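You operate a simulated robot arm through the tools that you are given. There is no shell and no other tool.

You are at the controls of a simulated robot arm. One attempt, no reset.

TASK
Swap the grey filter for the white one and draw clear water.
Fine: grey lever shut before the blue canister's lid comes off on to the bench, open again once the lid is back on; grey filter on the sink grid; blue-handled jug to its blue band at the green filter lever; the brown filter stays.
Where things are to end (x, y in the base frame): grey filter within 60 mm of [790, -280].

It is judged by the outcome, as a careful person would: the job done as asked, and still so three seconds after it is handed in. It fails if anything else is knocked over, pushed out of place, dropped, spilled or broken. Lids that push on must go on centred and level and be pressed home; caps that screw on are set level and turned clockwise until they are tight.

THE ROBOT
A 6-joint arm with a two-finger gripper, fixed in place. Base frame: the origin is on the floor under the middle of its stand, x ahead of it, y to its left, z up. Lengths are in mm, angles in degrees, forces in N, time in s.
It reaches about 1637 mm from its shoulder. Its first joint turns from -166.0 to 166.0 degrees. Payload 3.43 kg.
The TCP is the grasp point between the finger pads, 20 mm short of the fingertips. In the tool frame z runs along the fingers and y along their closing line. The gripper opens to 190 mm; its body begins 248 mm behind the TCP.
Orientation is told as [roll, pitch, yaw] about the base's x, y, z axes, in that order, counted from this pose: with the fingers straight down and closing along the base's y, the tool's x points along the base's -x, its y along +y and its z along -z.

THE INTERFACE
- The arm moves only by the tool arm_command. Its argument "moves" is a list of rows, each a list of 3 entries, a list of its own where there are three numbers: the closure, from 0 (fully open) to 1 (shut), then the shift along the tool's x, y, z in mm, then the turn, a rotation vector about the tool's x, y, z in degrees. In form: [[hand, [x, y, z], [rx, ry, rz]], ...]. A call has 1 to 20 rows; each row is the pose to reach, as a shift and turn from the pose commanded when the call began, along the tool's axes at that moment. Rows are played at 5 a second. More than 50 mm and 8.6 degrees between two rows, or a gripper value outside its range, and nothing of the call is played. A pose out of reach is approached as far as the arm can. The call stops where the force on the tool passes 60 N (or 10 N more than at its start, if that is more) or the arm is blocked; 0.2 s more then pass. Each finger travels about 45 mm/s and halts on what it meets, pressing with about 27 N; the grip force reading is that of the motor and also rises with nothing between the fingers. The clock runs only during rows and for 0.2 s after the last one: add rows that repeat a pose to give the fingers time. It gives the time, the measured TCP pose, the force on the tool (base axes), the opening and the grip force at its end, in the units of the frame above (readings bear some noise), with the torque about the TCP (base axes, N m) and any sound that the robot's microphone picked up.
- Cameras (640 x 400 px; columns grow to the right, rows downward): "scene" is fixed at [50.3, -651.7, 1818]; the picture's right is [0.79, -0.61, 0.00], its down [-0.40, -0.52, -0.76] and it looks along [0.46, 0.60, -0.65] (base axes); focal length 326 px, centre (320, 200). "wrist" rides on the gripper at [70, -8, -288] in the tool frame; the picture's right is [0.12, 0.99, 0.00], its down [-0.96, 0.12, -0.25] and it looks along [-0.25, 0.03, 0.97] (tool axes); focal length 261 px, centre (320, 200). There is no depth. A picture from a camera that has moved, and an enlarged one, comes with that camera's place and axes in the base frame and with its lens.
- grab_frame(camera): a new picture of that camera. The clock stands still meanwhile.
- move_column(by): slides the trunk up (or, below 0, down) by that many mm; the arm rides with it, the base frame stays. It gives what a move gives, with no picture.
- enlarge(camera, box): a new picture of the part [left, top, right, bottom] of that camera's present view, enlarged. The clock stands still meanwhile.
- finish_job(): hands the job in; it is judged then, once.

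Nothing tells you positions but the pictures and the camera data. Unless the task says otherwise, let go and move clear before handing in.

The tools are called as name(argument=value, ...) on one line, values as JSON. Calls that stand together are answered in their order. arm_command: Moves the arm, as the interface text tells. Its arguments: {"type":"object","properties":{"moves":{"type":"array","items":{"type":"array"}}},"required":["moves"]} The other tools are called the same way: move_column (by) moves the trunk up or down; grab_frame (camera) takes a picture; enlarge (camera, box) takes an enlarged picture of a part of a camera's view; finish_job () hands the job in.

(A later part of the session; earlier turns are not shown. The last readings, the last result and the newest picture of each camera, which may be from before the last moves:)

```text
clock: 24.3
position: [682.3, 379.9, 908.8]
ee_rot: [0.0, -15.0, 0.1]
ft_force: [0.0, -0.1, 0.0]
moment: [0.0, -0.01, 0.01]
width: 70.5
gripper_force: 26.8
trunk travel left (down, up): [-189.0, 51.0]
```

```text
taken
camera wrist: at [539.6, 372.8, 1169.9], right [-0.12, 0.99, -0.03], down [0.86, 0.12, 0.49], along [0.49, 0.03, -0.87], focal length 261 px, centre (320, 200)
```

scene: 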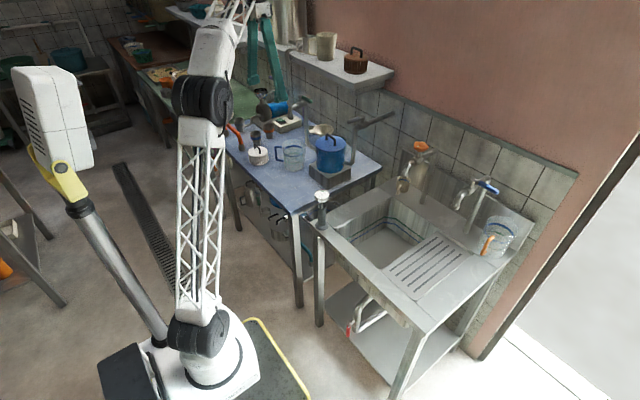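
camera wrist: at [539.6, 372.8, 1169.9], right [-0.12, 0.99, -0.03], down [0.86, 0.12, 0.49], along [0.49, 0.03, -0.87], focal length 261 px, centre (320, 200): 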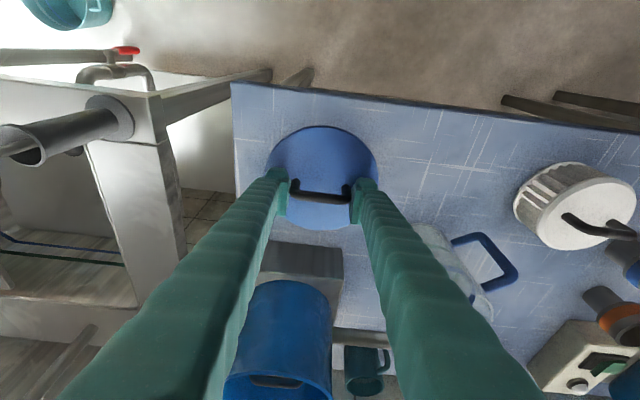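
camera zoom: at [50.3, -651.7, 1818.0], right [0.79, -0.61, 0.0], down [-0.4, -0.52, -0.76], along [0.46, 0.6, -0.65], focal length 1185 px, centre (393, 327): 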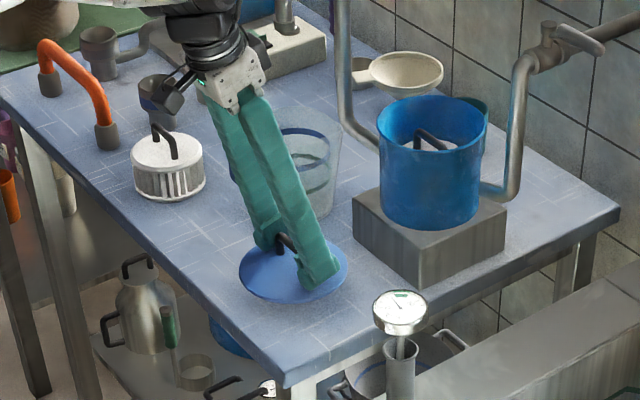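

I'll ease down in small steps until the lid touches the bench.

arm_command(moves=[[0.8, [2, 0, 7.7], [0, 0, 0]], [0.8, [3.6, 0, 13.5], [0, 0, 0]], [0.8, [4.4, 0, 16.4], [0, 0, 0]], [0.8, [4.9, 0, 18.3], [0, 0, 0]]])

enlarge(camera="scene", box=[250, 150, 330, 210])

```text
clock: 25.3
position: [683.3, 379.7, 888.4]
ee_rot: [0.0, -15.1, 0.1]
ft_force: [0.8, 0.1, -0.5]
moment: [0.01, -0.06, 0.0]
width: 70.4
gripper_force: 27.4
trunk travel left (down, up): [-189.0, 51.0]
```

```text
6.67 times, centred on (290, 180) of scene
camera zoom: at [50.3, -651.7, 1818.0], right [0.79, -0.61, 0.0], down [-0.4, -0.52, -0.76], along [0.46, 0.6, -0.65], focal length 2172 px, centre (520, 333)
```

zoom: 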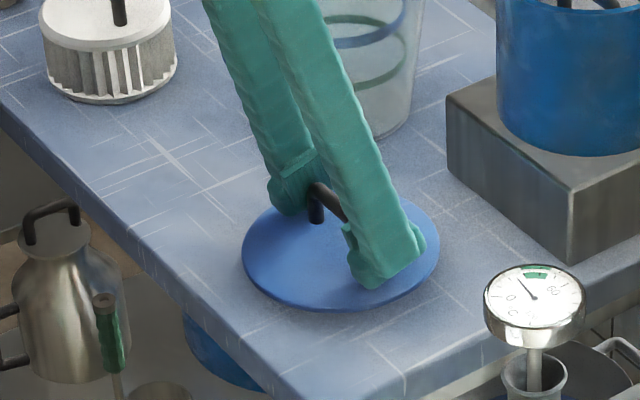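

arm_command(moves=[[0.8, [0.5, 0, 1.9], [0, 0, 0]], [0.8, [1.0, 0, 3.9], [0, 0, 0]]])

```text
clock: 25.9
position: [681.7, 379.6, 886.2]
ee_rot: [-0.2, -15.1, 0.2]
ft_force: [-0.7, -0.1, -0.4]
moment: [0.03, -0.01, -0.04]
width: 70.3
gripper_force: 26.7
trunk travel left (down, up): [-189.0, 51.0]
```

Still no contact, so I'll continue lowering in 2 mm steps.

arm_command(moves=[[0.8, [0.5, 0, 1.9], [0, 0, 0]], [0.8, [0.8, 0, 2.9], [0, 0, 0]]])

enlarge(camera="wrist", box=[240, 100, 400, 260])

```text
clock: 26.5
position: [681.1, 380.2, 882.2]
ee_rot: [-0.1, -15.1, 0.1]
ft_force: [0.4, 0.3, -1.7]
moment: [0.01, -0.02, 0.01]
width: 70.2
gripper_force: 26.9
trunk travel left (down, up): [-189.0, 51.0]
```

```text
2.50 times, centred on (320, 180) of wrist
camera zoom: at [539.4, 372.4, 1142.7], right [-0.12, 0.99, -0.03], down [0.86, 0.12, 0.49], along [0.49, 0.03, -0.87], focal length 652 px, centre (320, 250)
```

zoom: 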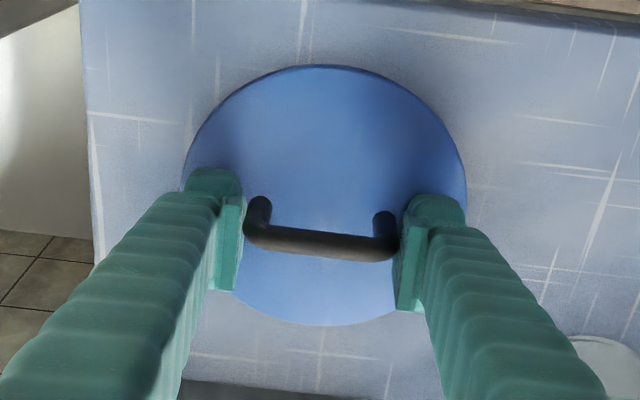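

arm_command(moves=[[0.8, [0.3, 0, 1.0], [0, 0, 0]], [0.8, [0.5, 0, 1.9], [0, 0, 0]]])

```text
clock: 27.1
position: [682.3, 380.3, 880.8]
ee_rot: [-0.1, -15.1, 0.1]
ft_force: [-0.6, -0.3, 0.2]
moment: [-0.02, 0.01, -0.01]
width: 70.4
gripper_force: 27.7
trunk travel left (down, up): [-189.0, 51.0]
```

Not touching yet, so a little further.

arm_command(moves=[[0.8, [0.3, 0, 1.0], [0, 0, 0]], [0.8, [0.5, 0, 1.9], [0, 0, 0]]])

enlarge(camera="scene", box=[250, 150, 330, 210])

```text
clock: 27.7
position: [681.4, 380.5, 879.4]
ee_rot: [-0.1, -15.3, 0.2]
ft_force: [-1.7, -0.8, 6.4]
moment: [0.02, 0.13, -0.01]
width: 70.4
gripper_force: 27.0
trunk travel left (down, up): [-189.0, 51.0]
```

```text
6.67 times, centred on (290, 180) of scene
camera zoom: at [50.3, -651.7, 1818.0], right [0.79, -0.61, 0.0], down [-0.4, -0.52, -0.76], along [0.46, 0.6, -0.65], focal length 2172 px, centre (520, 333)
```

zoom: 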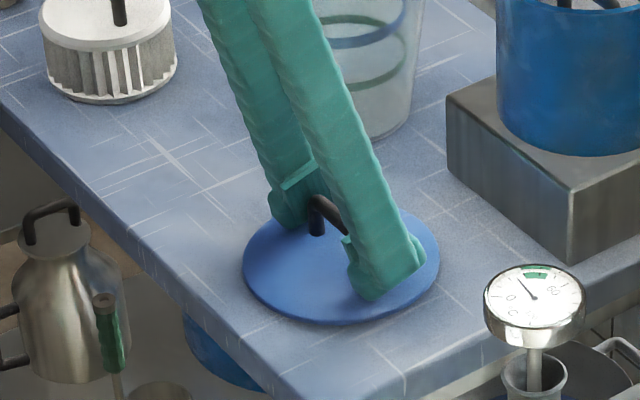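

Contact at 6 N: the lid is on the bench. I'll open the fingers and rise.

arm_command(moves=[[0.6, [0, 0, 0], [0, 0, 0]], [0.5, [0, 0, 0], [0, 0, 0]], [0.37, [0, 0, 0], [0, 0, 0]], [0.37, [0, 0, 0], [0, 0, 0]], [0.37, [0, 0, 0], [0, 0, 0]]])

enlarge(camera="wrist", box=[240, 100, 400, 260])

```text
clock: 28.9
position: [682.7, 379.6, 878.6]
ee_rot: [0.0, -15.0, 0.1]
ft_force: [-0.1, 0.0, 0.8]
moment: [0.02, 0.02, 0.01]
width: 119.8
gripper_force: 0.1
trunk travel left (down, up): [-189.0, 51.0]
```

```text
2.50 times, centred on (320, 180) of wrist
camera zoom: at [539.5, 371.9, 1138.8], right [-0.12, 0.99, -0.03], down [0.86, 0.12, 0.49], along [0.49, 0.03, -0.87], focal length 652 px, centre (320, 250)
```

zoom: 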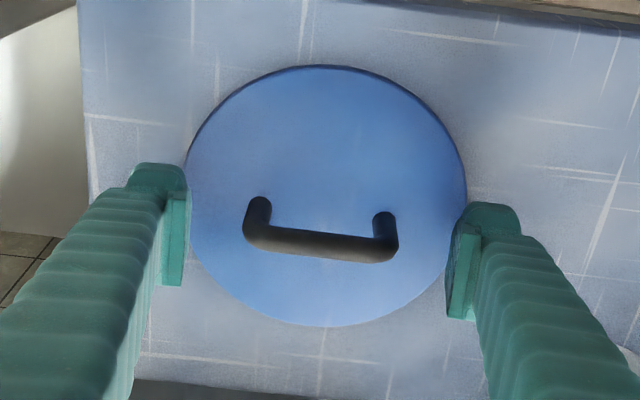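

The lid stayed put. I'll rise and look into the canister for the grey filter's handle.

arm_command(moves=[[0.37, [-6, 0, -22], [0, 0, 0]], [0.37, [-16, 0, -60], [0, 0, 0]], [0.37, [-28, 0, -104], [0, 0, 0]], [0.37, [-40, 0, -148], [0, 0, 0]], [0.37, [-52, 0, -193], [0, 0, 0]], [0.37, [-62, 0, -232], [0, 0, 0]], [0.37, [-62, 0, -232], [0, 0, 0]]])

arm_command(moves=[[0.37, [-40, -5, 10.7], [0, 0, 0]], [0.37, [-80, -10, 21.4], [0, 0, 0]], [0.37, [-120, -15, 32.2], [0, 0, 0]], [0.37, [-150, -20, 40], [0, 0, 0]], [0.37, [-174, -24, 46.6], [0, 0, 0]], [0.37, [-174, -24, 46.6], [0, 0, 0]]])

grab_frame(camera="wrist")

enlarge(camera="wrist", box=[270, 80, 370, 200])

enlarge(camera="scene", box=[300, 120, 370, 190])

```text
clock: 30.5
position: [681.8, 379.1, 1119.7]
ee_rot: [-0.1, -15.1, 0.1]
ft_force: [-0.4, 0.5, 0.9]
moment: [-0.02, 0.01, -0.03]
width: 119.8
gripper_force: 0.0
trunk travel left (down, up): [-189.0, 51.0]
```

```text
clock: 31.9
position: [861.7, 355.8, 1118.2]
ee_rot: [0.0, -15.2, 0.1]
ft_force: [0.5, 0.0, -0.1]
moment: [0.01, 0.01, -0.01]
width: 119.4
gripper_force: 0.0
trunk travel left (down, up): [-189.0, 51.0]
```

```text
taken
camera wrist: at [719.0, 347.8, 1379.4], right [-0.12, 0.99, -0.03], down [0.86, 0.12, 0.49], along [0.49, 0.03, -0.87], focal length 261 px, centre (320, 200)
```

wrist: 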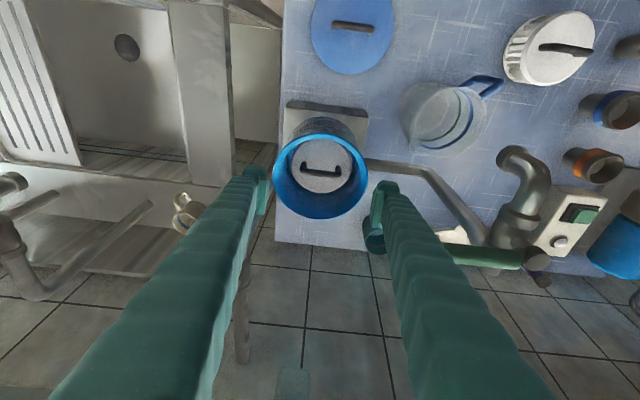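

```text
3.33 times, centred on (320, 140) of wrist
camera zoom: at [719.0, 347.8, 1379.4], right [-0.12, 0.99, -0.03], down [0.86, 0.12, 0.49], along [0.49, 0.03, -0.87], focal length 869 px, centre (320, 400)
```

zoom: 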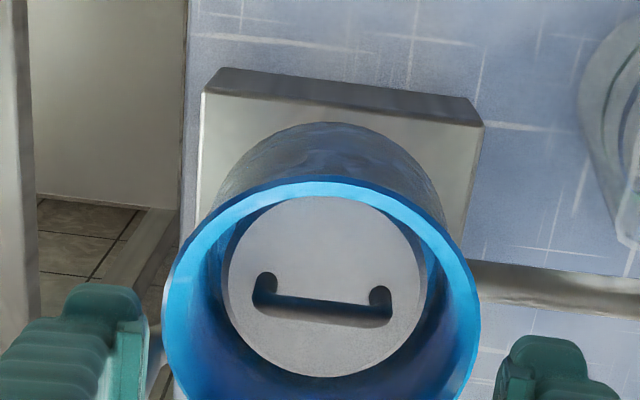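

```text
5.71 times, centred on (335, 155) of scene
camera zoom: at [50.3, -651.7, 1818.0], right [0.79, -0.61, 0.0], down [-0.4, -0.52, -0.76], along [0.46, 0.6, -0.65], focal length 1862 px, centre (234, 457)
```

zoom: 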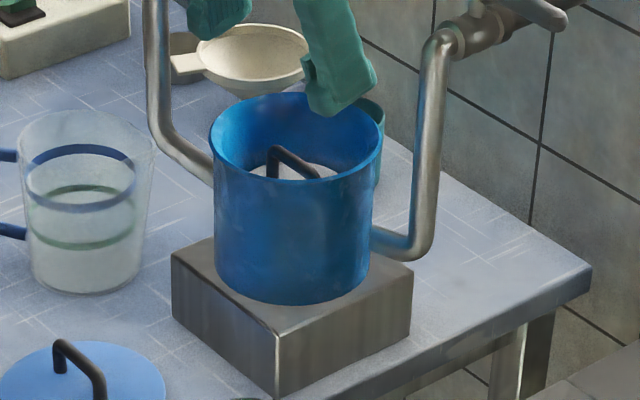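

The grey filter's handle bar is at about (883, 356, 1000), roughly 30 mm below the rim. The canister bore is too narrow to straddle the handle lengthwise, so I'll turn the hand 90° to pinch the bar across.

arm_command(moves=[[0.4, [-2, 0, 0.5], [0, 0, -7.5]], [0.45, [-4, 0, 1], [0, 0, -15]], [0.5, [-6, 0, 1.5], [0, 0, -22.5]], [0.55, [-8, 0, 2], [0, 0, -30]], [0.6, [-10, 0, 2.5], [0, 0, -37.5]], [0.65, [-12, 0, 3], [0, 0, -45]], [0.7, [-14, 0, 3.5], [0, 0, -52.5]], [0.75, [-16, 0, 4], [0, 0, -60]], [0.8, [-18, 0, 4.5], [0, 0, -67.5]], [0.82, [-20, 0, 5], [0, 0, -75]], [0.82, [-20, 0, 5.4], [0, 0, -82.5]], [0.82, [-20, 0, 5.4], [0, 0, -90]], [0.82, [-20, 0, 5.4], [0, 0, -90]]])

grab_frame(camera="wrist")

```text
clock: 34.7
position: [880.6, 356.1, 1117.7]
ee_rot: [-15.1, 0.2, 90.1]
ft_force: [0.4, -0.1, 0.1]
moment: [0.01, -0.03, -0.03]
width: 34.3
gripper_force: 0.0
trunk travel left (down, up): [-189.0, 51.0]
```

```text
taken
camera wrist: at [815.5, 286.4, 1400.1], right [-0.96, -0.12, -0.26], down [-0.18, 0.96, 0.21], along [0.22, 0.24, -0.94], focal length 261 px, centre (320, 200)
```

wrist: 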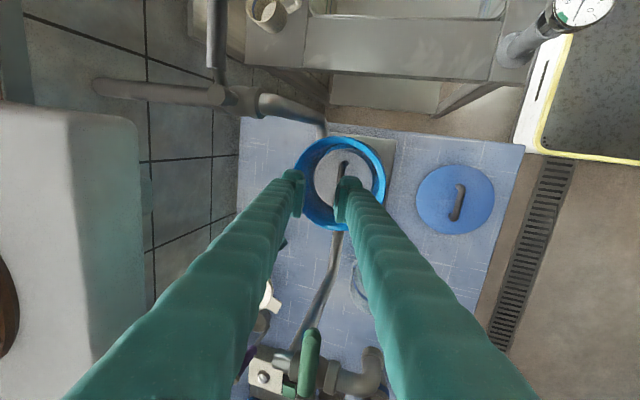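

The hand is turned, with the camera on the −y side. I'll reduce the tilt to 10°, centre over the bar and check alignment.

arm_command(moves=[[0.82, [0, -1, 0.3], [-2.5, 0, 0]], [0.82, [0, -2.3, 0.6], [-5, 0, 0]], [0.82, [0, -2.3, 0.6], [-5, 0, 0]]])

enlarge(camera="wrist", box=[240, 110, 440, 250])

```text
clock: 35.5
position: [884.5, 355.2, 1118.3]
ee_rot: [-10.1, 0.1, 90.1]
ft_force: [0.3, 0.1, -0.5]
moment: [-0.03, 0.03, -0.04]
width: 34.2
gripper_force: 0.0
trunk travel left (down, up): [-189.0, 51.0]
```

```text
2.86 times, centred on (340, 180) of wrist
camera zoom: at [843.0, 286.6, 1404.2], right [-0.98, -0.12, -0.17], down [-0.16, 0.96, 0.22], along [0.14, 0.24, -0.96], focal length 745 px, centre (263, 257)
```

zoom: 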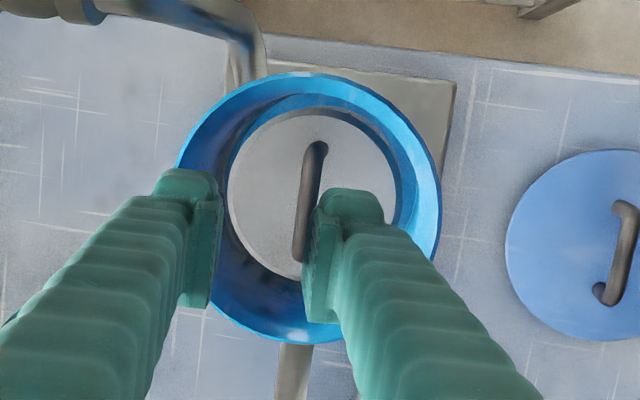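

The bar sits at about (882, 356.5) and the finger gap matches. I'll descend until the tips are just inside the rim and recheck.

arm_command(moves=[[0.82, [-0.5, 5, 25], [0, 0, 0]], [0.82, [-1, 10, 50], [0, 0, 0]], [0.82, [-1.3, 16, 76], [0, 0, 0]], [0.82, [-1.3, 16, 76], [0, 0, 0]]])

enlarge(camera="wrist", box=[240, 110, 440, 250])

enlarge(camera="scene", box=[280, 20, 400, 200])

```text
clock: 36.5
position: [881.4, 356.3, 1040.7]
ee_rot: [-10.1, 0.1, 90.2]
ft_force: [0.0, -0.6, -1.0]
moment: [-0.03, -0.02, 0.03]
width: 34.3
gripper_force: 0.1
trunk travel left (down, up): [-189.0, 51.0]
```

```text
2.86 times, centred on (340, 180) of wrist
camera zoom: at [840.6, 288.0, 1327.2], right [-0.98, -0.12, -0.17], down [-0.16, 0.96, 0.22], along [0.14, 0.24, -0.96], focal length 745 px, centre (263, 257)
```

zoom: 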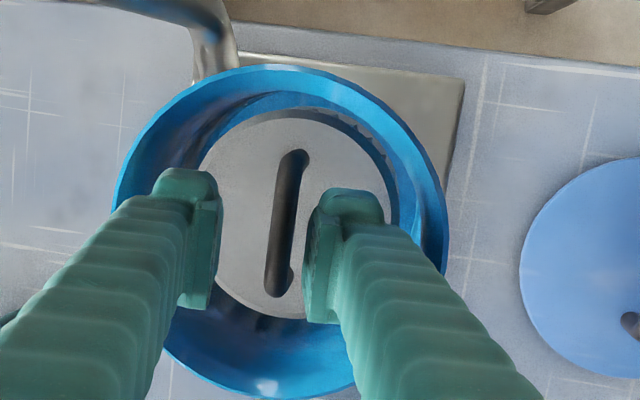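

```text
2.22 times, centred on (340, 110) of scene
camera zoom: at [50.3, -651.7, 1818.0], right [0.79, -0.61, 0.0], down [-0.4, -0.52, -0.76], along [0.46, 0.6, -0.65], focal length 724 px, centre (276, 400)
```

zoom: 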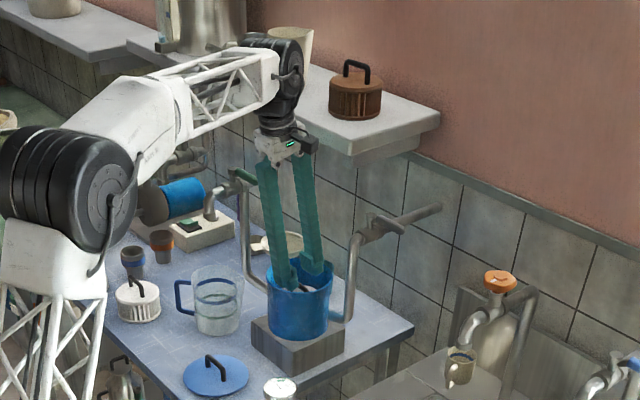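

The bar lies between the fingers with room from the walls. I'll continue down to grip height.

arm_command(moves=[[0.82, [0, 1.7, 10], [0, 0, 0]], [0.82, [0, 3.4, 20], [0, 0, 0]], [0.82, [0, 5, 30], [0, 0, 0]], [0.82, [0, 6.5, 37.5], [0, 0, 0]]])

enlarge(camera="wrist", box=[240, 110, 440, 250])

enlarge(camera="scene", box=[280, 40, 400, 190])

```text
clock: 37.5
position: [880.9, 357.1, 1005.0]
ee_rot: [-10.3, 0.2, 90.1]
ft_force: [-0.5, 0.8, 8.1]
moment: [0.03, 0.23, -0.01]
width: 34.1
gripper_force: 0.2
trunk travel left (down, up): [-189.0, 51.0]
```

```text
2.86 times, centred on (340, 180) of wrist
camera zoom: at [839.0, 287.6, 1290.9], right [-0.98, -0.12, -0.18], down [-0.16, 0.96, 0.22], along [0.14, 0.24, -0.96], focal length 745 px, centre (263, 257)
```

zoom: 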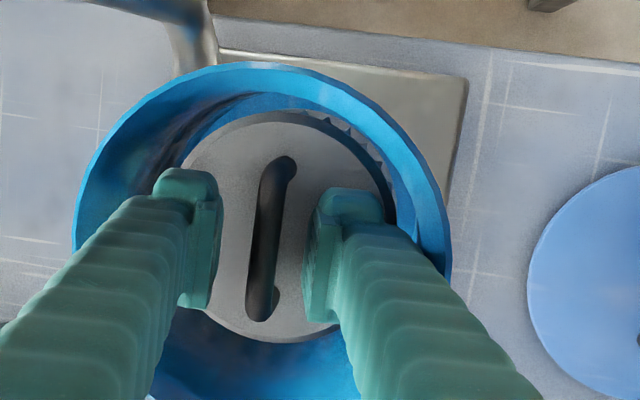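

```text
2.67 times, centred on (340, 115) of scene
camera zoom: at [50.3, -651.7, 1818.0], right [0.79, -0.61, 0.0], down [-0.4, -0.52, -0.76], along [0.46, 0.6, -0.65], focal length 869 px, centre (267, 427)
```

zoom: 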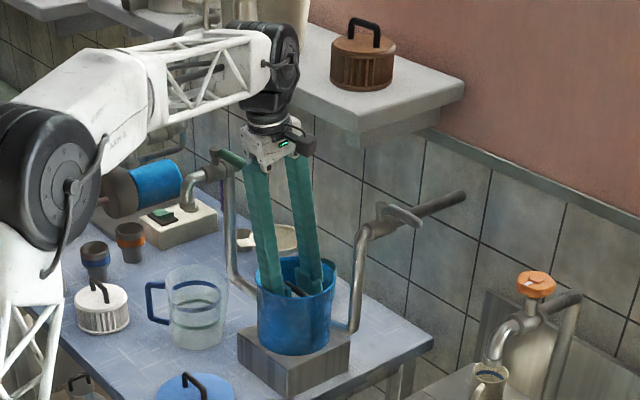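

The fingertip just touched the filter's top disc at 8 N. I'll back up 3 mm and close on the bar.

arm_command(moves=[[0.82, [0, -0.5, -3], [0, 0, 0]], [0.85, [0, -0.5, -3], [0, 0, 0]], [0.9, [0, -0.5, -3], [0, 0, 0]], [0.95, [0, -0.5, -3], [0, 0, 0]], [1.0, [0, -0.5, -3], [0, 0, 0]], [1.0, [0, -0.5, -3], [0, 0, 0]], [1.0, [0, -0.5, -3], [0, 0, 0]]])

enlarge(camera="wrist", box=[240, 110, 440, 250])

```text
clock: 39.1
position: [882.6, 356.6, 1007.4]
ee_rot: [-10.0, 0.2, 90.0]
ft_force: [-0.2, 0.0, -0.2]
moment: [-0.02, -0.01, -0.02]
width: 6.1
gripper_force: 26.6
trunk travel left (down, up): [-189.0, 51.0]
```

```text
2.86 times, centred on (340, 180) of wrist
camera zoom: at [840.1, 288.2, 1292.7], right [-0.98, -0.12, -0.17], down [-0.16, 0.96, 0.22], along [0.14, 0.24, -0.96], focal length 745 px, centre (263, 257)
```

zoom: 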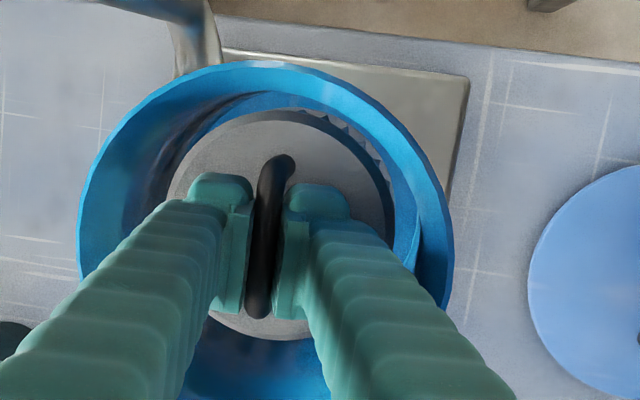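

The bar is pinched at 27 N. I'll lift the grey filter straight up, slowly at first.

arm_command(moves=[[1, [0, -0.7, -4], [0, 0, 0]], [1, [0, -1.4, -8], [0, 0, 0]], [1, [0, -2.6, -15], [0, 0, 0]], [1, [0, -4.4, -25], [0, 0, 0]]])

enlarge(camera="wrist", box=[240, 110, 440, 250])

enlarge(camera="scene", box=[280, 100, 400, 190])

```text
clock: 40.1
position: [881.2, 356.4, 1031.8]
ee_rot: [-10.1, 0.0, 90.0]
ft_force: [0.2, -0.4, -1.5]
moment: [0.0, 0.01, -0.03]
width: 6.3
gripper_force: 27.1
trunk travel left (down, up): [-189.0, 51.0]
```

```text
2.86 times, centred on (340, 180) of wrist
camera zoom: at [840.1, 287.7, 1317.9], right [-0.98, -0.12, -0.17], down [-0.16, 0.96, 0.22], along [0.14, 0.24, -0.96], focal length 745 px, centre (263, 257)
```

zoom: 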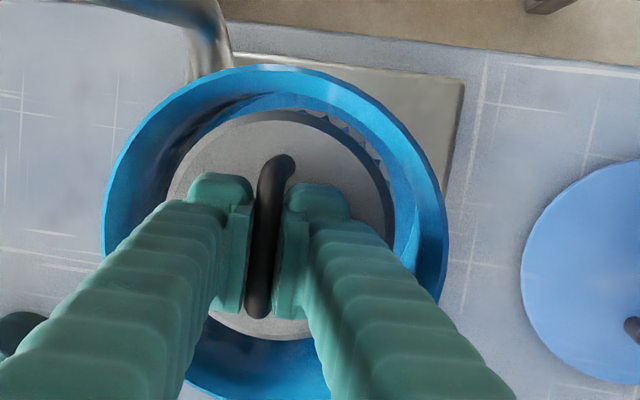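

```text
4.44 times, centred on (340, 145) of scene
camera zoom: at [50.3, -651.7, 1818.0], right [0.79, -0.61, 0.0], down [-0.4, -0.52, -0.76], along [0.46, 0.6, -0.65], focal length 1448 px, centre (231, 444)
```

zoom: 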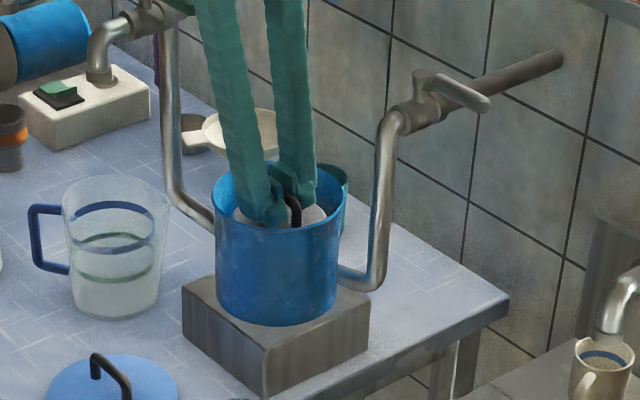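

The filter is rising freely. I'll lift it clear of the rim.

arm_command(moves=[[1, [0, -3.5, -20], [0, 0, 0]], [1, [0, -7.9, -45], [0, 0, 0]], [1, [0, -12.3, -70], [0, 0, 0]], [1, [0, -16.7, -95], [0, 0, 0]], [1, [0, -20.3, -115], [0, 0, 0]], [1, [0, -23, -131], [0, 0, 0]], [1, [0, -23, -131], [0, 0, 0]]])

grab_frame(camera="wrist")

grab_frame(camera="scene")

enlarge(camera="scene", box=[280, 60, 400, 190])

```text
clock: 41.7
position: [882.3, 356.8, 1164.7]
ee_rot: [-10.1, 0.1, 90.1]
ft_force: [0.9, -0.7, -1.9]
moment: [0.01, -0.03, -0.04]
width: 6.0
gripper_force: 26.6
trunk travel left (down, up): [-189.0, 51.0]
```

```text
taken
camera wrist: at [840.7, 287.5, 1451.2], right [-0.98, -0.12, -0.17], down [-0.16, 0.96, 0.22], along [0.14, 0.24, -0.96], focal length 261 px, centre (320, 200)
```

wrist: 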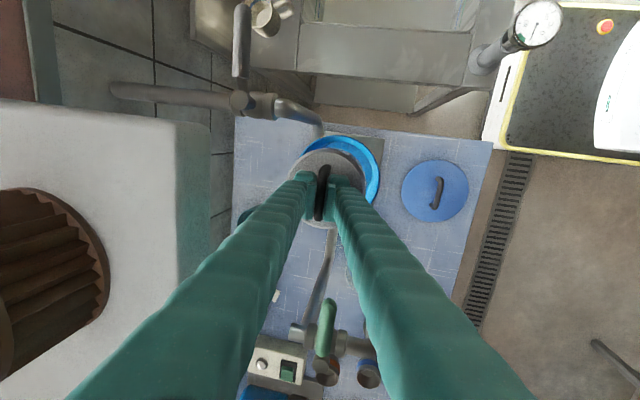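

```text
taken
```

scene: 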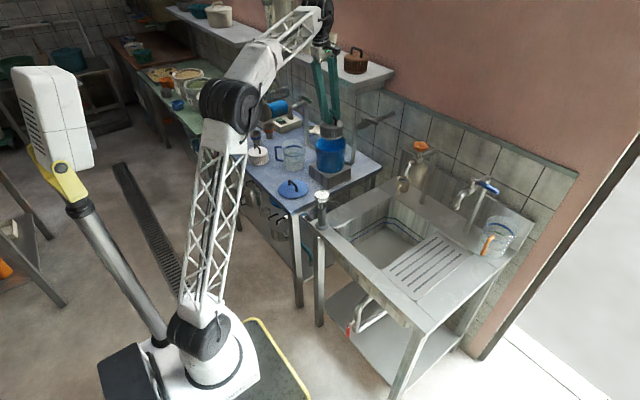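

```text
3.08 times, centred on (340, 125) of scene
camera zoom: at [50.3, -651.7, 1818.0], right [0.79, -0.61, 0.0], down [-0.4, -0.52, -0.76], along [0.46, 0.6, -0.65], focal length 1003 px, centre (258, 431)
```

zoom: 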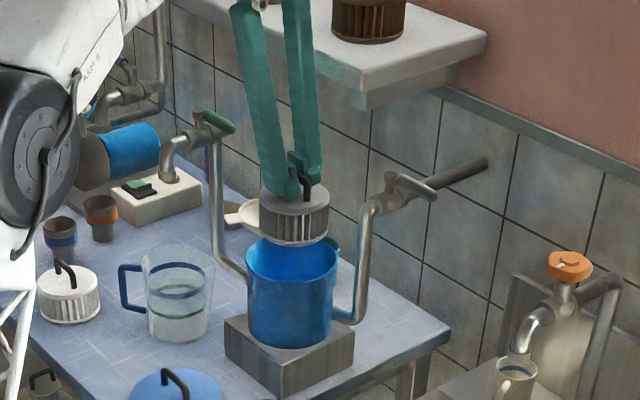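

The grey filter is out and clear of the rim. I'll back it away from the wall and carry it over to the sink grid at (790, −280), staying high above the gauge.

arm_command(moves=[[1, [0, 14.8, -2.6], [0, 0, 0]], [1, [0, 39.4, -6.9], [0, 0, 0]], [1, [10, 69, -12.2], [0, 0, 0]], [1, [35, 93.6, -16.5], [0, 0, 0]], [1, [70, 108.4, -19.1], [0, 0, 0]], [1, [110, 116.2, -20.5], [0, 0, 0]], [1, [150, 120.2, -21.2], [0, 0, 0]], [1, [192, 120.2, -21.2], [0, 0, 0]], [1, [234, 120.2, -21.2], [0, 0, 0]], [1, [276, 120.2, -21.2], [0, 0, 0]], [1, [318, 120.2, -21.2], [0, 0, 0]], [1, [360, 120.2, -21.2], [0, 0, 0]], [1, [402, 120.2, -21.2], [0, 0, 0]], [1, [444, 120.2, -21.2], [0, 0, 0]], [1, [486, 120.2, -21.2], [0, 0, 0]], [1, [528, 118.2, -20.8], [0, 0, 0]], [1, [568, 113.3, -20], [0, 0, 0]], [1, [602, 106.4, -18.7], [0, 0, 0]], [1, [626, 98.5, -17.4], [0, 0, 0]], [1, [637, 90.6, -16], [0, 0, 0]]])

grab_frame(camera="wrist")

grab_frame(camera="scene")

```text
clock: 45.9
position: [790.0, -281.1, 1166.5]
ee_rot: [-10.1, 0.1, 90.1]
ft_force: [-0.2, -0.2, -1.1]
moment: [-0.06, -0.02, -0.02]
width: 6.3
gripper_force: 27.5
trunk travel left (down, up): [-189.0, 51.0]
```

```text
taken
camera wrist: at [747.5, -350.5, 1452.1], right [-0.98, -0.12, -0.17], down [-0.16, 0.96, 0.22], along [0.14, 0.24, -0.96], focal length 261 px, centre (320, 200)
```

wrist: 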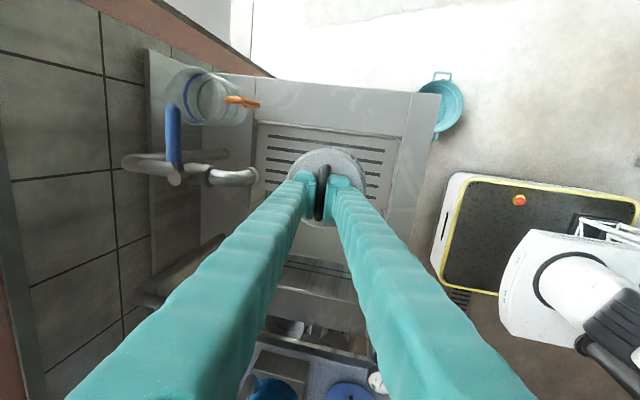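

```text
taken
```

scene: 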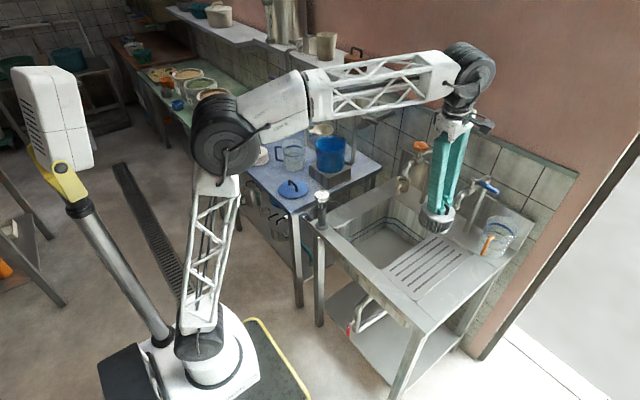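

The filter hangs over the grid, clear of the blue tap's spout. I'll lower it most of the way, shifted 10 mm toward me for margin.

arm_command(moves=[[1, [0, 8, 25], [0, 0, 0]], [1, [0, 18, 60], [0, 0, 0]], [1, [0, 26, 100], [0, 0, 0]], [1, [0, 33, 140], [0, 0, 0]], [1, [0, 40, 175], [0, 0, 0]], [1, [0, 44, 195], [0, 0, 0]], [1, [0, 45, 200], [0, 0, 0]], [1, [0, 45, 200], [0, 0, 0]]])

grab_frame(camera="wrist")

enlarge(camera="scene", box=[360, 140, 540, 300])

```text
clock: 47.7
position: [780.5, -280.4, 960.0]
ee_rot: [-10.2, 0.0, 89.9]
ft_force: [-0.5, 0.2, -1.7]
moment: [-0.05, -0.03, 0.01]
width: 6.0
gripper_force: 26.5
trunk travel left (down, up): [-189.0, 51.0]
```

```text
taken
camera wrist: at [739.5, -350.5, 1246.4], right [-0.98, -0.12, -0.17], down [-0.16, 0.96, 0.22], along [0.14, 0.24, -0.96], focal length 261 px, centre (320, 200)
```

wrist: 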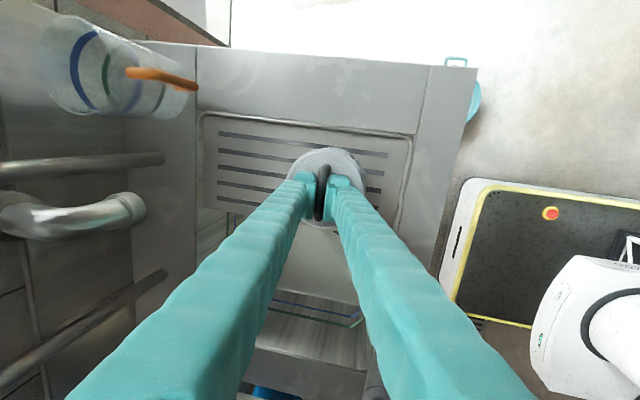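

```text
2.50 times, centred on (450, 220) of scene
camera zoom: at [50.3, -651.7, 1818.0], right [0.79, -0.61, 0.0], down [-0.4, -0.52, -0.76], along [0.46, 0.6, -0.65], focal length 815 px, centre (-5, 150)
```

zoom: 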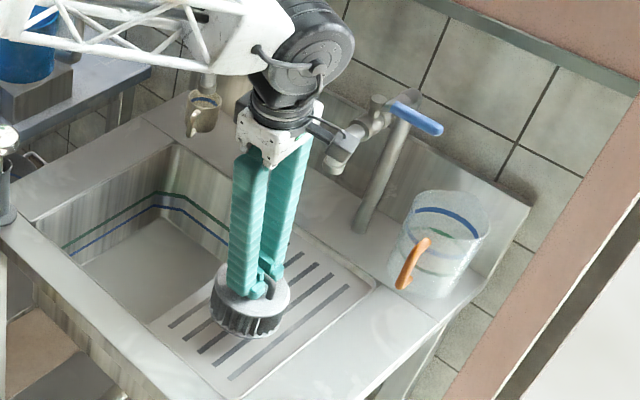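

I'll lower in small steps until the filter rests on the grid.

arm_command(moves=[[1, [0, 1, 6], [0, 0, 0]], [1, [0, 2.1, 12], [0, 0, 0]], [1, [0, 2.8, 16], [0, 0, 0]], [1, [0, 3.2, 18], [0, 0, 0]]])

arm_command(moves=[[1, [0, 0.3, 1.5], [0, 0, 0]], [1, [0, 0.5, 3], [0, 0, 0]]])

```text
clock: 48.7
position: [781.3, -281.9, 942.8]
ee_rot: [-10.1, 0.2, 90.2]
ft_force: [-0.6, -0.2, -1.3]
moment: [-0.03, -0.01, -0.03]
width: 6.1
gripper_force: 27.6
trunk travel left (down, up): [-189.0, 51.0]
```

```text
clock: 49.3
position: [781.8, -279.6, 940.0]
ee_rot: [-10.0, 0.1, 90.0]
ft_force: [0.0, -0.6, -2.0]
moment: [0.01, -0.02, 0.01]
width: 6.3
gripper_force: 26.9
trunk travel left (down, up): [-189.0, 51.0]
```

arm_command(moves=[[1, [0, 0.3, 1.5], [0, 0, 0]], [1, [0, 0.5, 3], [0, 0, 0]]])

enlarge(camera="scene", box=[400, 200, 500, 290])

```text
clock: 49.9
position: [781.0, -279.6, 936.2]
ee_rot: [-10.1, 0.1, 90.1]
ft_force: [0.8, 0.1, -1.2]
moment: [-0.02, -0.01, -0.01]
width: 6.0
gripper_force: 27.2
trunk travel left (down, up): [-189.0, 51.0]
```

```text
4.44 times, centred on (450, 245) of scene
camera zoom: at [50.3, -651.7, 1818.0], right [0.79, -0.61, 0.0], down [-0.4, -0.52, -0.76], along [0.46, 0.6, -0.65], focal length 1448 px, centre (-258, 0)
```

zoom: 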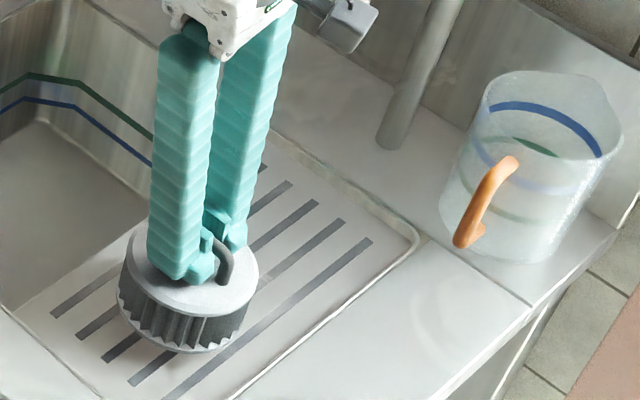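

arm_command(moves=[[1, [0, 0.3, 1.5], [0, 0, 0]], [1, [0, 0.5, 3], [0, 0, 0]], [1, [0, 0.8, 4.5], [0, 0, 0]]])

```text
clock: 50.7
position: [781.4, -279.3, 932.1]
ee_rot: [-10.1, 0.1, 90.1]
ft_force: [0.1, -0.4, -1.6]
moment: [-0.01, 0.01, -0.01]
width: 6.3
gripper_force: 27.2
trunk travel left (down, up): [-189.0, 51.0]
```

arm_command(moves=[[1, [0, 0.3, 1.5], [0, 0, 0]], [1, [0, 0.5, 3], [0, 0, 0]]])

enlarge(camera="scene", box=[400, 200, 500, 290])

```text
clock: 51.3
position: [781.3, -280.9, 928.9]
ee_rot: [-10.2, 0.1, 89.9]
ft_force: [-0.6, -0.8, -1.2]
moment: [0.03, -0.01, -0.01]
width: 6.3
gripper_force: 27.3
trunk travel left (down, up): [-189.0, 51.0]
```

```text
4.44 times, centred on (450, 245) of scene
camera zoom: at [50.3, -651.7, 1818.0], right [0.79, -0.61, 0.0], down [-0.4, -0.52, -0.76], along [0.46, 0.6, -0.65], focal length 1448 px, centre (-258, 0)
```

zoom: 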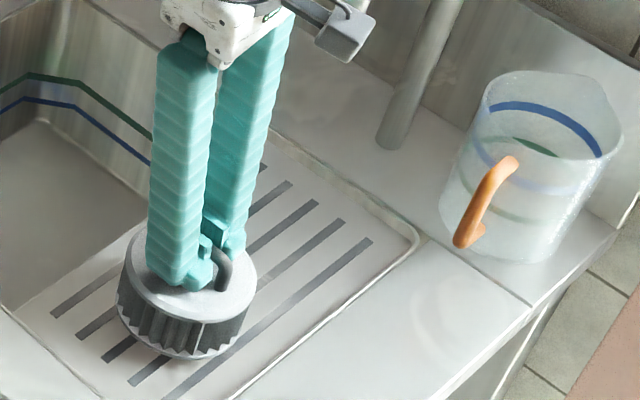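

arm_command(moves=[[1, [0, 0.3, 1.5], [0, 0, 0]], [1, [0, 0.5, 3], [0, 0, 0]]])

arm_command(moves=[[1, [0, 0.3, 1.5], [0, 0, 0]], [1, [0, 0.4, 2.5], [0, 0, 0]]])

```text
clock: 51.9
position: [781.6, -280.3, 924.8]
ee_rot: [-10.1, 0.1, 90.0]
ft_force: [-0.8, -0.1, -1.8]
moment: [0.0, 0.02, 0.02]
width: 6.0
gripper_force: 27.2
trunk travel left (down, up): [-189.0, 51.0]
```

```text
clock: 52.5
position: [781.4, -280.2, 923.4]
ee_rot: [-10.1, 0.1, 89.9]
ft_force: [0.2, 0.6, -1.2]
moment: [0.02, -0.01, 0.02]
width: 6.5
gripper_force: 27.3
trunk travel left (down, up): [-189.0, 51.0]
```

enlarge(camera="scene", box=[410, 220, 480, 290])

arm_command(moves=[[1, [0, 0.3, 1.5], [0, 0, 0]], [1, [0, 0.4, 2.5], [0, 0, 0]]])

```text
5.71 times, centred on (445, 255) of scene
camera zoom: at [50.3, -651.7, 1818.0], right [0.79, -0.61, 0.0], down [-0.4, -0.52, -0.76], along [0.46, 0.6, -0.65], focal length 1862 px, centre (-394, -114)
```

zoom: 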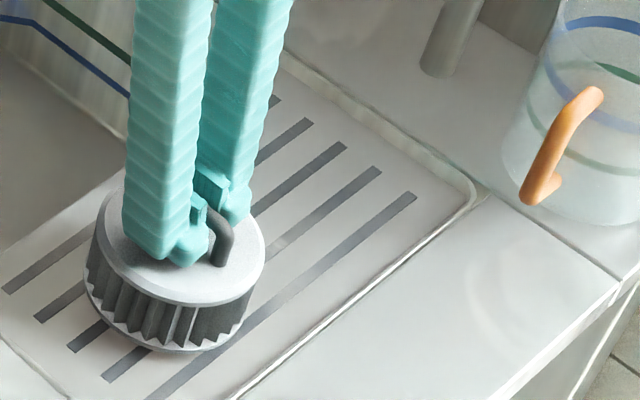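

```text
clock: 53.1
position: [781.6, -280.9, 920.6]
ee_rot: [-10.1, 0.1, 90.0]
ft_force: [0.4, -0.4, -0.8]
moment: [-0.03, 0.04, 0.02]
width: 6.1
gripper_force: 27.0
trunk travel left (down, up): [-189.0, 51.0]
```

arm_command(moves=[[1, [0, 0.3, 1.5], [0, 0, 0]], [1, [0, 0.5, 3], [0, 0, 0]]])

arm_command(moves=[[1, [0, 0.3, 1.5], [0, 0, 0]], [1, [0, 0.4, 2.5], [0, 0, 0]]])

```text
clock: 53.7
position: [782.0, -280.6, 917.9]
ee_rot: [-10.1, 0.2, 90.0]
ft_force: [-0.7, -0.4, -1.8]
moment: [0.01, -0.01, 0.0]
width: 6.2
gripper_force: 27.1
trunk travel left (down, up): [-189.0, 51.0]
```

```text
clock: 54.3
position: [780.7, -280.4, 916.1]
ee_rot: [-10.3, 0.2, 90.0]
ft_force: [-3.0, -1.1, 10.9]
moment: [-0.03, 0.0, 0.04]
width: 6.2
gripper_force: 26.7
trunk travel left (down, up): [-189.0, 51.0]
```

The filter is resting on the grid. I'll release and lift straight up.

arm_command(moves=[[0.95, [0, -0.2, -1], [0, 0, 0]], [0.9, [0, -0.2, -1], [0, 0, 0]], [0.85, [0, -0.2, -1], [0, 0, 0]], [0.8, [0, -0.2, -1], [0, 0, 0]], [0.8, [0, -0.2, -1], [0, 0, 0]]])

enlarge(camera="wrist", box=[240, 110, 440, 250])

```text
clock: 55.5
position: [781.6, -280.5, 915.9]
ee_rot: [-10.1, 0.1, 90.1]
ft_force: [1.2, 0.5, 0.1]
moment: [-0.02, -0.01, 0.01]
width: 37.9
gripper_force: 0.1
trunk travel left (down, up): [-189.0, 51.0]
```

```text
2.86 times, centred on (340, 180) of wrist
camera zoom: at [740.0, -349.4, 1202.3], right [-0.98, -0.12, -0.17], down [-0.16, 0.96, 0.22], along [0.14, 0.24, -0.96], focal length 745 px, centre (263, 257)
```

zoom: 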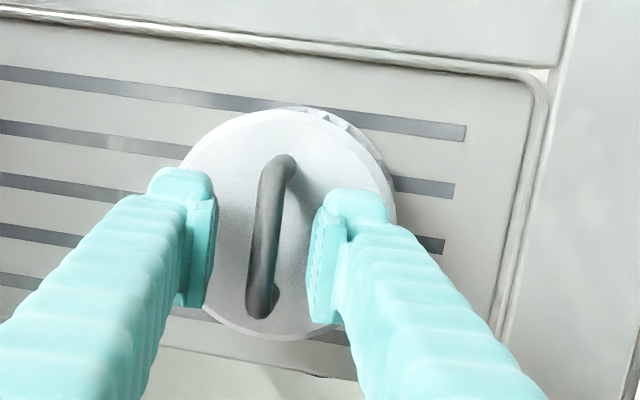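

The grey filter stands upright on the grid at about (781, −280). I'll rise and go back toward the canister to look inside.

arm_command(moves=[[0.8, [0, -2, -12], [0, 0, 0]], [0.75, [0, -6, -35], [0, 0, 0]], [0.7, [0, -13, -75], [0, 0, 0]], [0.6, [0, -21, -120], [0, 0, 0]], [0.5, [0, -29, -165], [0, 0, 0]], [0.4, [0, -37, -210], [0, 0, 0]], [0.3, [0, -43, -245], [0, 0, 0]], [0.2, [-10, -43, -245], [0, 0, 0]], [0.1, [-40, -43, -245], [0, 0, 0]], [0, [-80, -43, -245], [0, 0, 0]]])

enlarge(camera="scene", box=[400, 180, 520, 290])

arm_command(moves=[[0, [-35, -5, 0.9], [0, 0, 0]], [0, [-75, -10, 1.7], [0, 0, 0]], [0, [-120, -15, 2.6], [0, 0, 0]], [0, [-165, -20, 3.5], [0, 0, 0]], [0, [-210, -25, 4.4], [0, 0, 0]], [0, [-255, -30, 5.2], [0, 0, 0]], [0, [-300, -35, 6.1], [0, 0, 0]], [0, [-345, -40, 7], [0, 0, 0]], [0, [-390, -45, 7.9], [0, 0, 0]], [0, [-435, -50, 8.7], [0, 0, 0]], [0, [-475, -57, 10], [0, 0, 0]], [0, [-510, -67, 11.7], [0, 0, 0]], [0, [-535, -74, 13], [0, 0, 0]], [0, [-550, -78, 13.7], [0, 0, 0]], [0, [-557, -80, 14], [0, 0, 0]]])

grab_frame(camera="wrist")

```text
clock: 57.7
position: [781.4, -199.0, 1164.2]
ee_rot: [-10.2, 0.1, 90.0]
ft_force: [-0.2, -1.1, -0.4]
moment: [0.18, 0.05, 0.03]
width: 190.0
gripper_force: 0.1
trunk travel left (down, up): [-189.0, 51.0]
```

```text
3.64 times, centred on (460, 235) of scene
camera zoom: at [50.3, -651.7, 1818.0], right [0.79, -0.61, 0.0], down [-0.4, -0.52, -0.76], along [0.46, 0.6, -0.65], focal length 1185 px, centre (-189, 73)
```

zoom: 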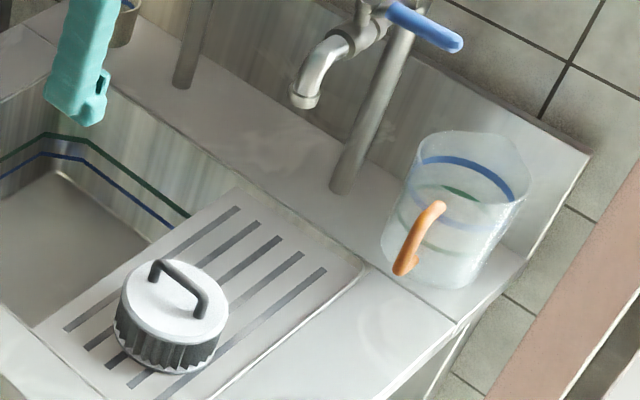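

```text
clock: 60.9
position: [861.7, 356.7, 1165.3]
ee_rot: [-10.1, 0.1, 90.0]
ft_force: [0.8, 0.4, 0.7]
moment: [0.04, -0.02, 0.03]
width: 190.4
gripper_force: 0.1
trunk travel left (down, up): [-189.0, 51.0]
```

```text
taken
camera wrist: at [819.0, 287.7, 1450.5], right [-0.98, -0.12, -0.17], down [-0.16, 0.96, 0.22], along [0.14, 0.24, -0.96], focal length 261 px, centre (320, 200)
```

wrist: 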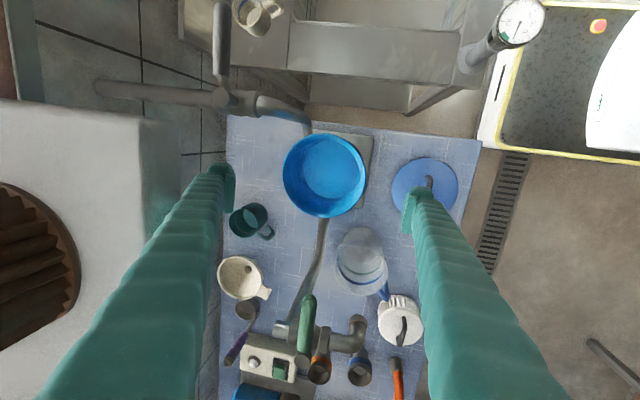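

I have a clear overhead view, so I'll zoom on the empty canister, the white filter and the jug under the spout.

enlarge(camera="wrist", box=[270, 110, 390, 230])

enlarge(camera="wrist", box=[300, 220, 440, 370])

```text
3.33 times, centred on (330, 170) of wrist
camera zoom: at [819.0, 287.7, 1450.5], right [-0.98, -0.12, -0.17], down [-0.16, 0.96, 0.22], along [0.14, 0.24, -0.96], focal length 869 px, centre (287, 300)
```

zoom: 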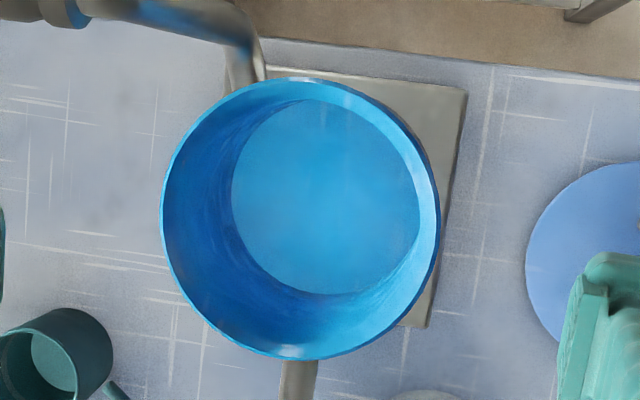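

```text
2.67 times, centred on (370, 295) of wrist
camera zoom: at [819.0, 287.7, 1450.5], right [-0.98, -0.12, -0.17], down [-0.16, 0.96, 0.22], along [0.14, 0.24, -0.96], focal length 695 px, centre (187, -53)
```

zoom: 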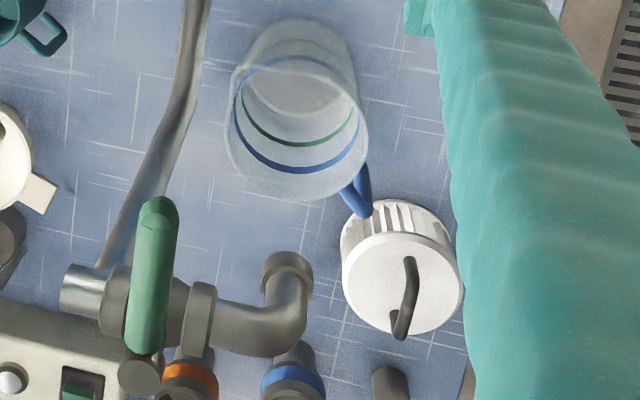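

The canister is empty with a flat floor, centred at about (881, 355) in hand coordinates. Next I'll move above the white filter near (672, 700).

arm_command(moves=[[0.2, [0, 19.7, -3.5], [0, 0, 0]], [0.4, [0, 59.1, -10.4], [0, 0, 0]], [0.5, [0, 103.4, -18.2], [0, 0, 0]], [0.6, [-10, 147.8, -26], [0, 0, 0]], [0.75, [-30, 177.3, -31.2], [0, 0, 0]], [0.75, [-65, 188, -28.1], [0, 0, 0]], [0.75, [-108, 189.8, -18.2], [0, 0, 0]], [0.75, [-150, 191.5, -8.4], [0, 0, 0]], [0.75, [-193, 193.3, 1.5], [0, 0, 0]], [0.75, [-236, 195, 11.3], [0, 0, 0]], [0.75, [-280, 196.7, 21.2], [0, 0, 0]], [0.75, [-315, 198.5, 31], [0, 0, 0]], [0.75, [-338, 200.2, 40.9], [0, 0, 0]], [0.75, [-343, 202, 50.7], [0, 0, 0]], [0.75, [-343, 202, 50.7], [0, 0, 0]]])

grab_frame(camera="wrist")

enlarge(camera="wrist", box=[250, 100, 410, 240])

enlarge(camera="scene", box=[200, 60, 340, 190])

```text
clock: 64.1
position: [669.2, 699.2, 1077.3]
ee_rot: [-10.1, 0.2, 90.0]
ft_force: [-0.3, -0.1, -0.3]
moment: [0.03, -0.01, 0.04]
width: 47.6
gripper_force: 0.1
trunk travel left (down, up): [-189.0, 51.0]
```

```text
taken
camera wrist: at [628.2, 631.0, 1364.2], right [-0.98, -0.12, -0.17], down [-0.16, 0.96, 0.22], along [0.14, 0.24, -0.96], focal length 261 px, centre (320, 200)
```

wrist: 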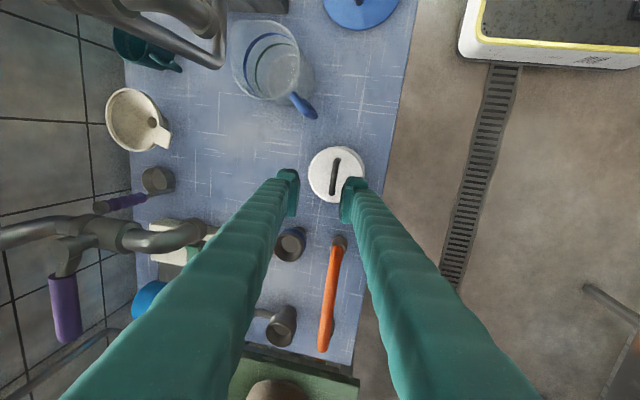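

```text
2.86 times, centred on (330, 170) of wrist
camera zoom: at [628.2, 631.0, 1364.2], right [-0.98, -0.12, -0.17], down [-0.16, 0.96, 0.22], along [0.14, 0.24, -0.96], focal length 745 px, centre (291, 286)
```

zoom: 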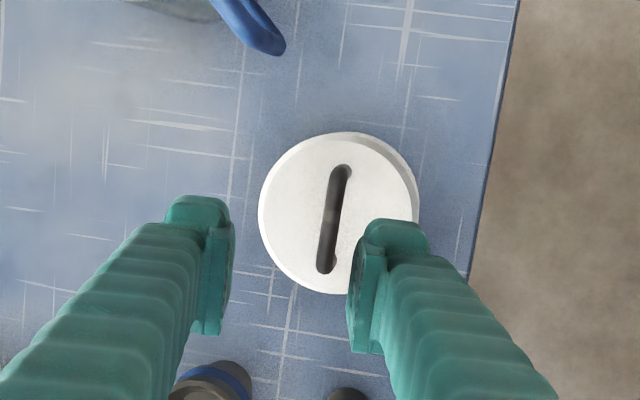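

```text
3.08 times, centred on (270, 125) of scene
camera zoom: at [50.3, -651.7, 1818.0], right [0.79, -0.61, 0.0], down [-0.4, -0.52, -0.76], along [0.46, 0.6, -0.65], focal length 1003 px, centre (474, 431)
```

zoom: 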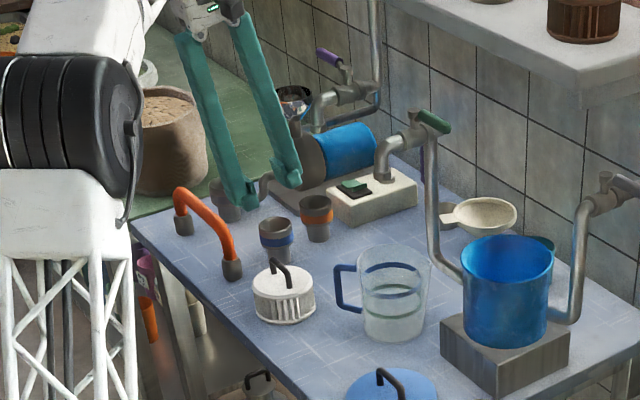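

The white filter's bar is at about (675, 701), aligned with y like the grey one. I'll descend over it.

arm_command(moves=[[0.8, [-0.5, 1, 35], [0, 0, 0]], [0.82, [-1, 6, 70], [0, 0, 0]], [0.82, [-1.8, 12, 105], [0, 0, 0]], [0.82, [-1.8, 18.6, 138.9], [0, 0, 0]], [0.82, [-1.8, 18.6, 138.9], [0, 0, 0]]])

enlarge(camera="wrist", box=[240, 110, 440, 250])

enlarge(camera="scene", box=[200, 90, 340, 190])

```text
clock: 65.3
position: [679.0, 701.6, 938.0]
ee_rot: [-10.1, 0.1, 90.0]
ft_force: [0.6, 0.1, -0.3]
moment: [0.03, 0.03, -0.02]
width: 34.3
gripper_force: 0.1
trunk travel left (down, up): [-189.0, 51.0]
```

```text
2.86 times, centred on (340, 180) of wrist
camera zoom: at [636.3, 632.2, 1224.3], right [-0.98, -0.12, -0.17], down [-0.16, 0.96, 0.22], along [0.14, 0.24, -0.96], focal length 745 px, centre (263, 257)
```

zoom: 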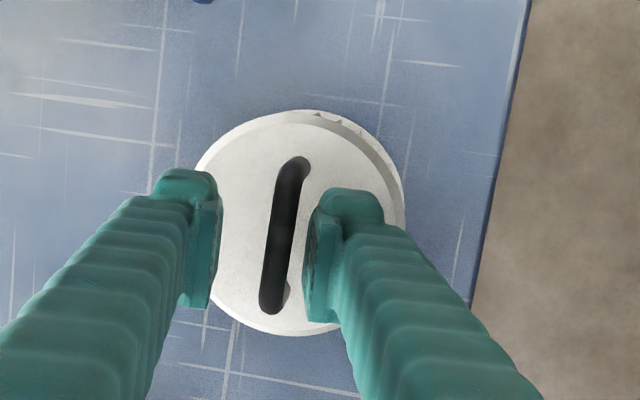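

```text
4.00 times, centred on (270, 140) of scene
camera zoom: at [50.3, -651.7, 1818.0], right [0.79, -0.61, 0.0], down [-0.4, -0.52, -0.76], along [0.46, 0.6, -0.65], focal length 1304 px, centre (520, 440)
```

zoom: 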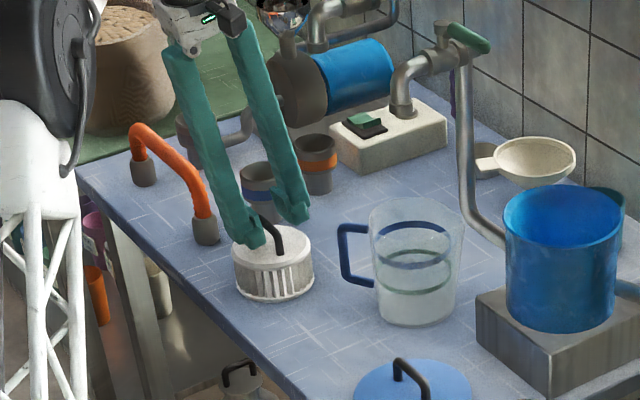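

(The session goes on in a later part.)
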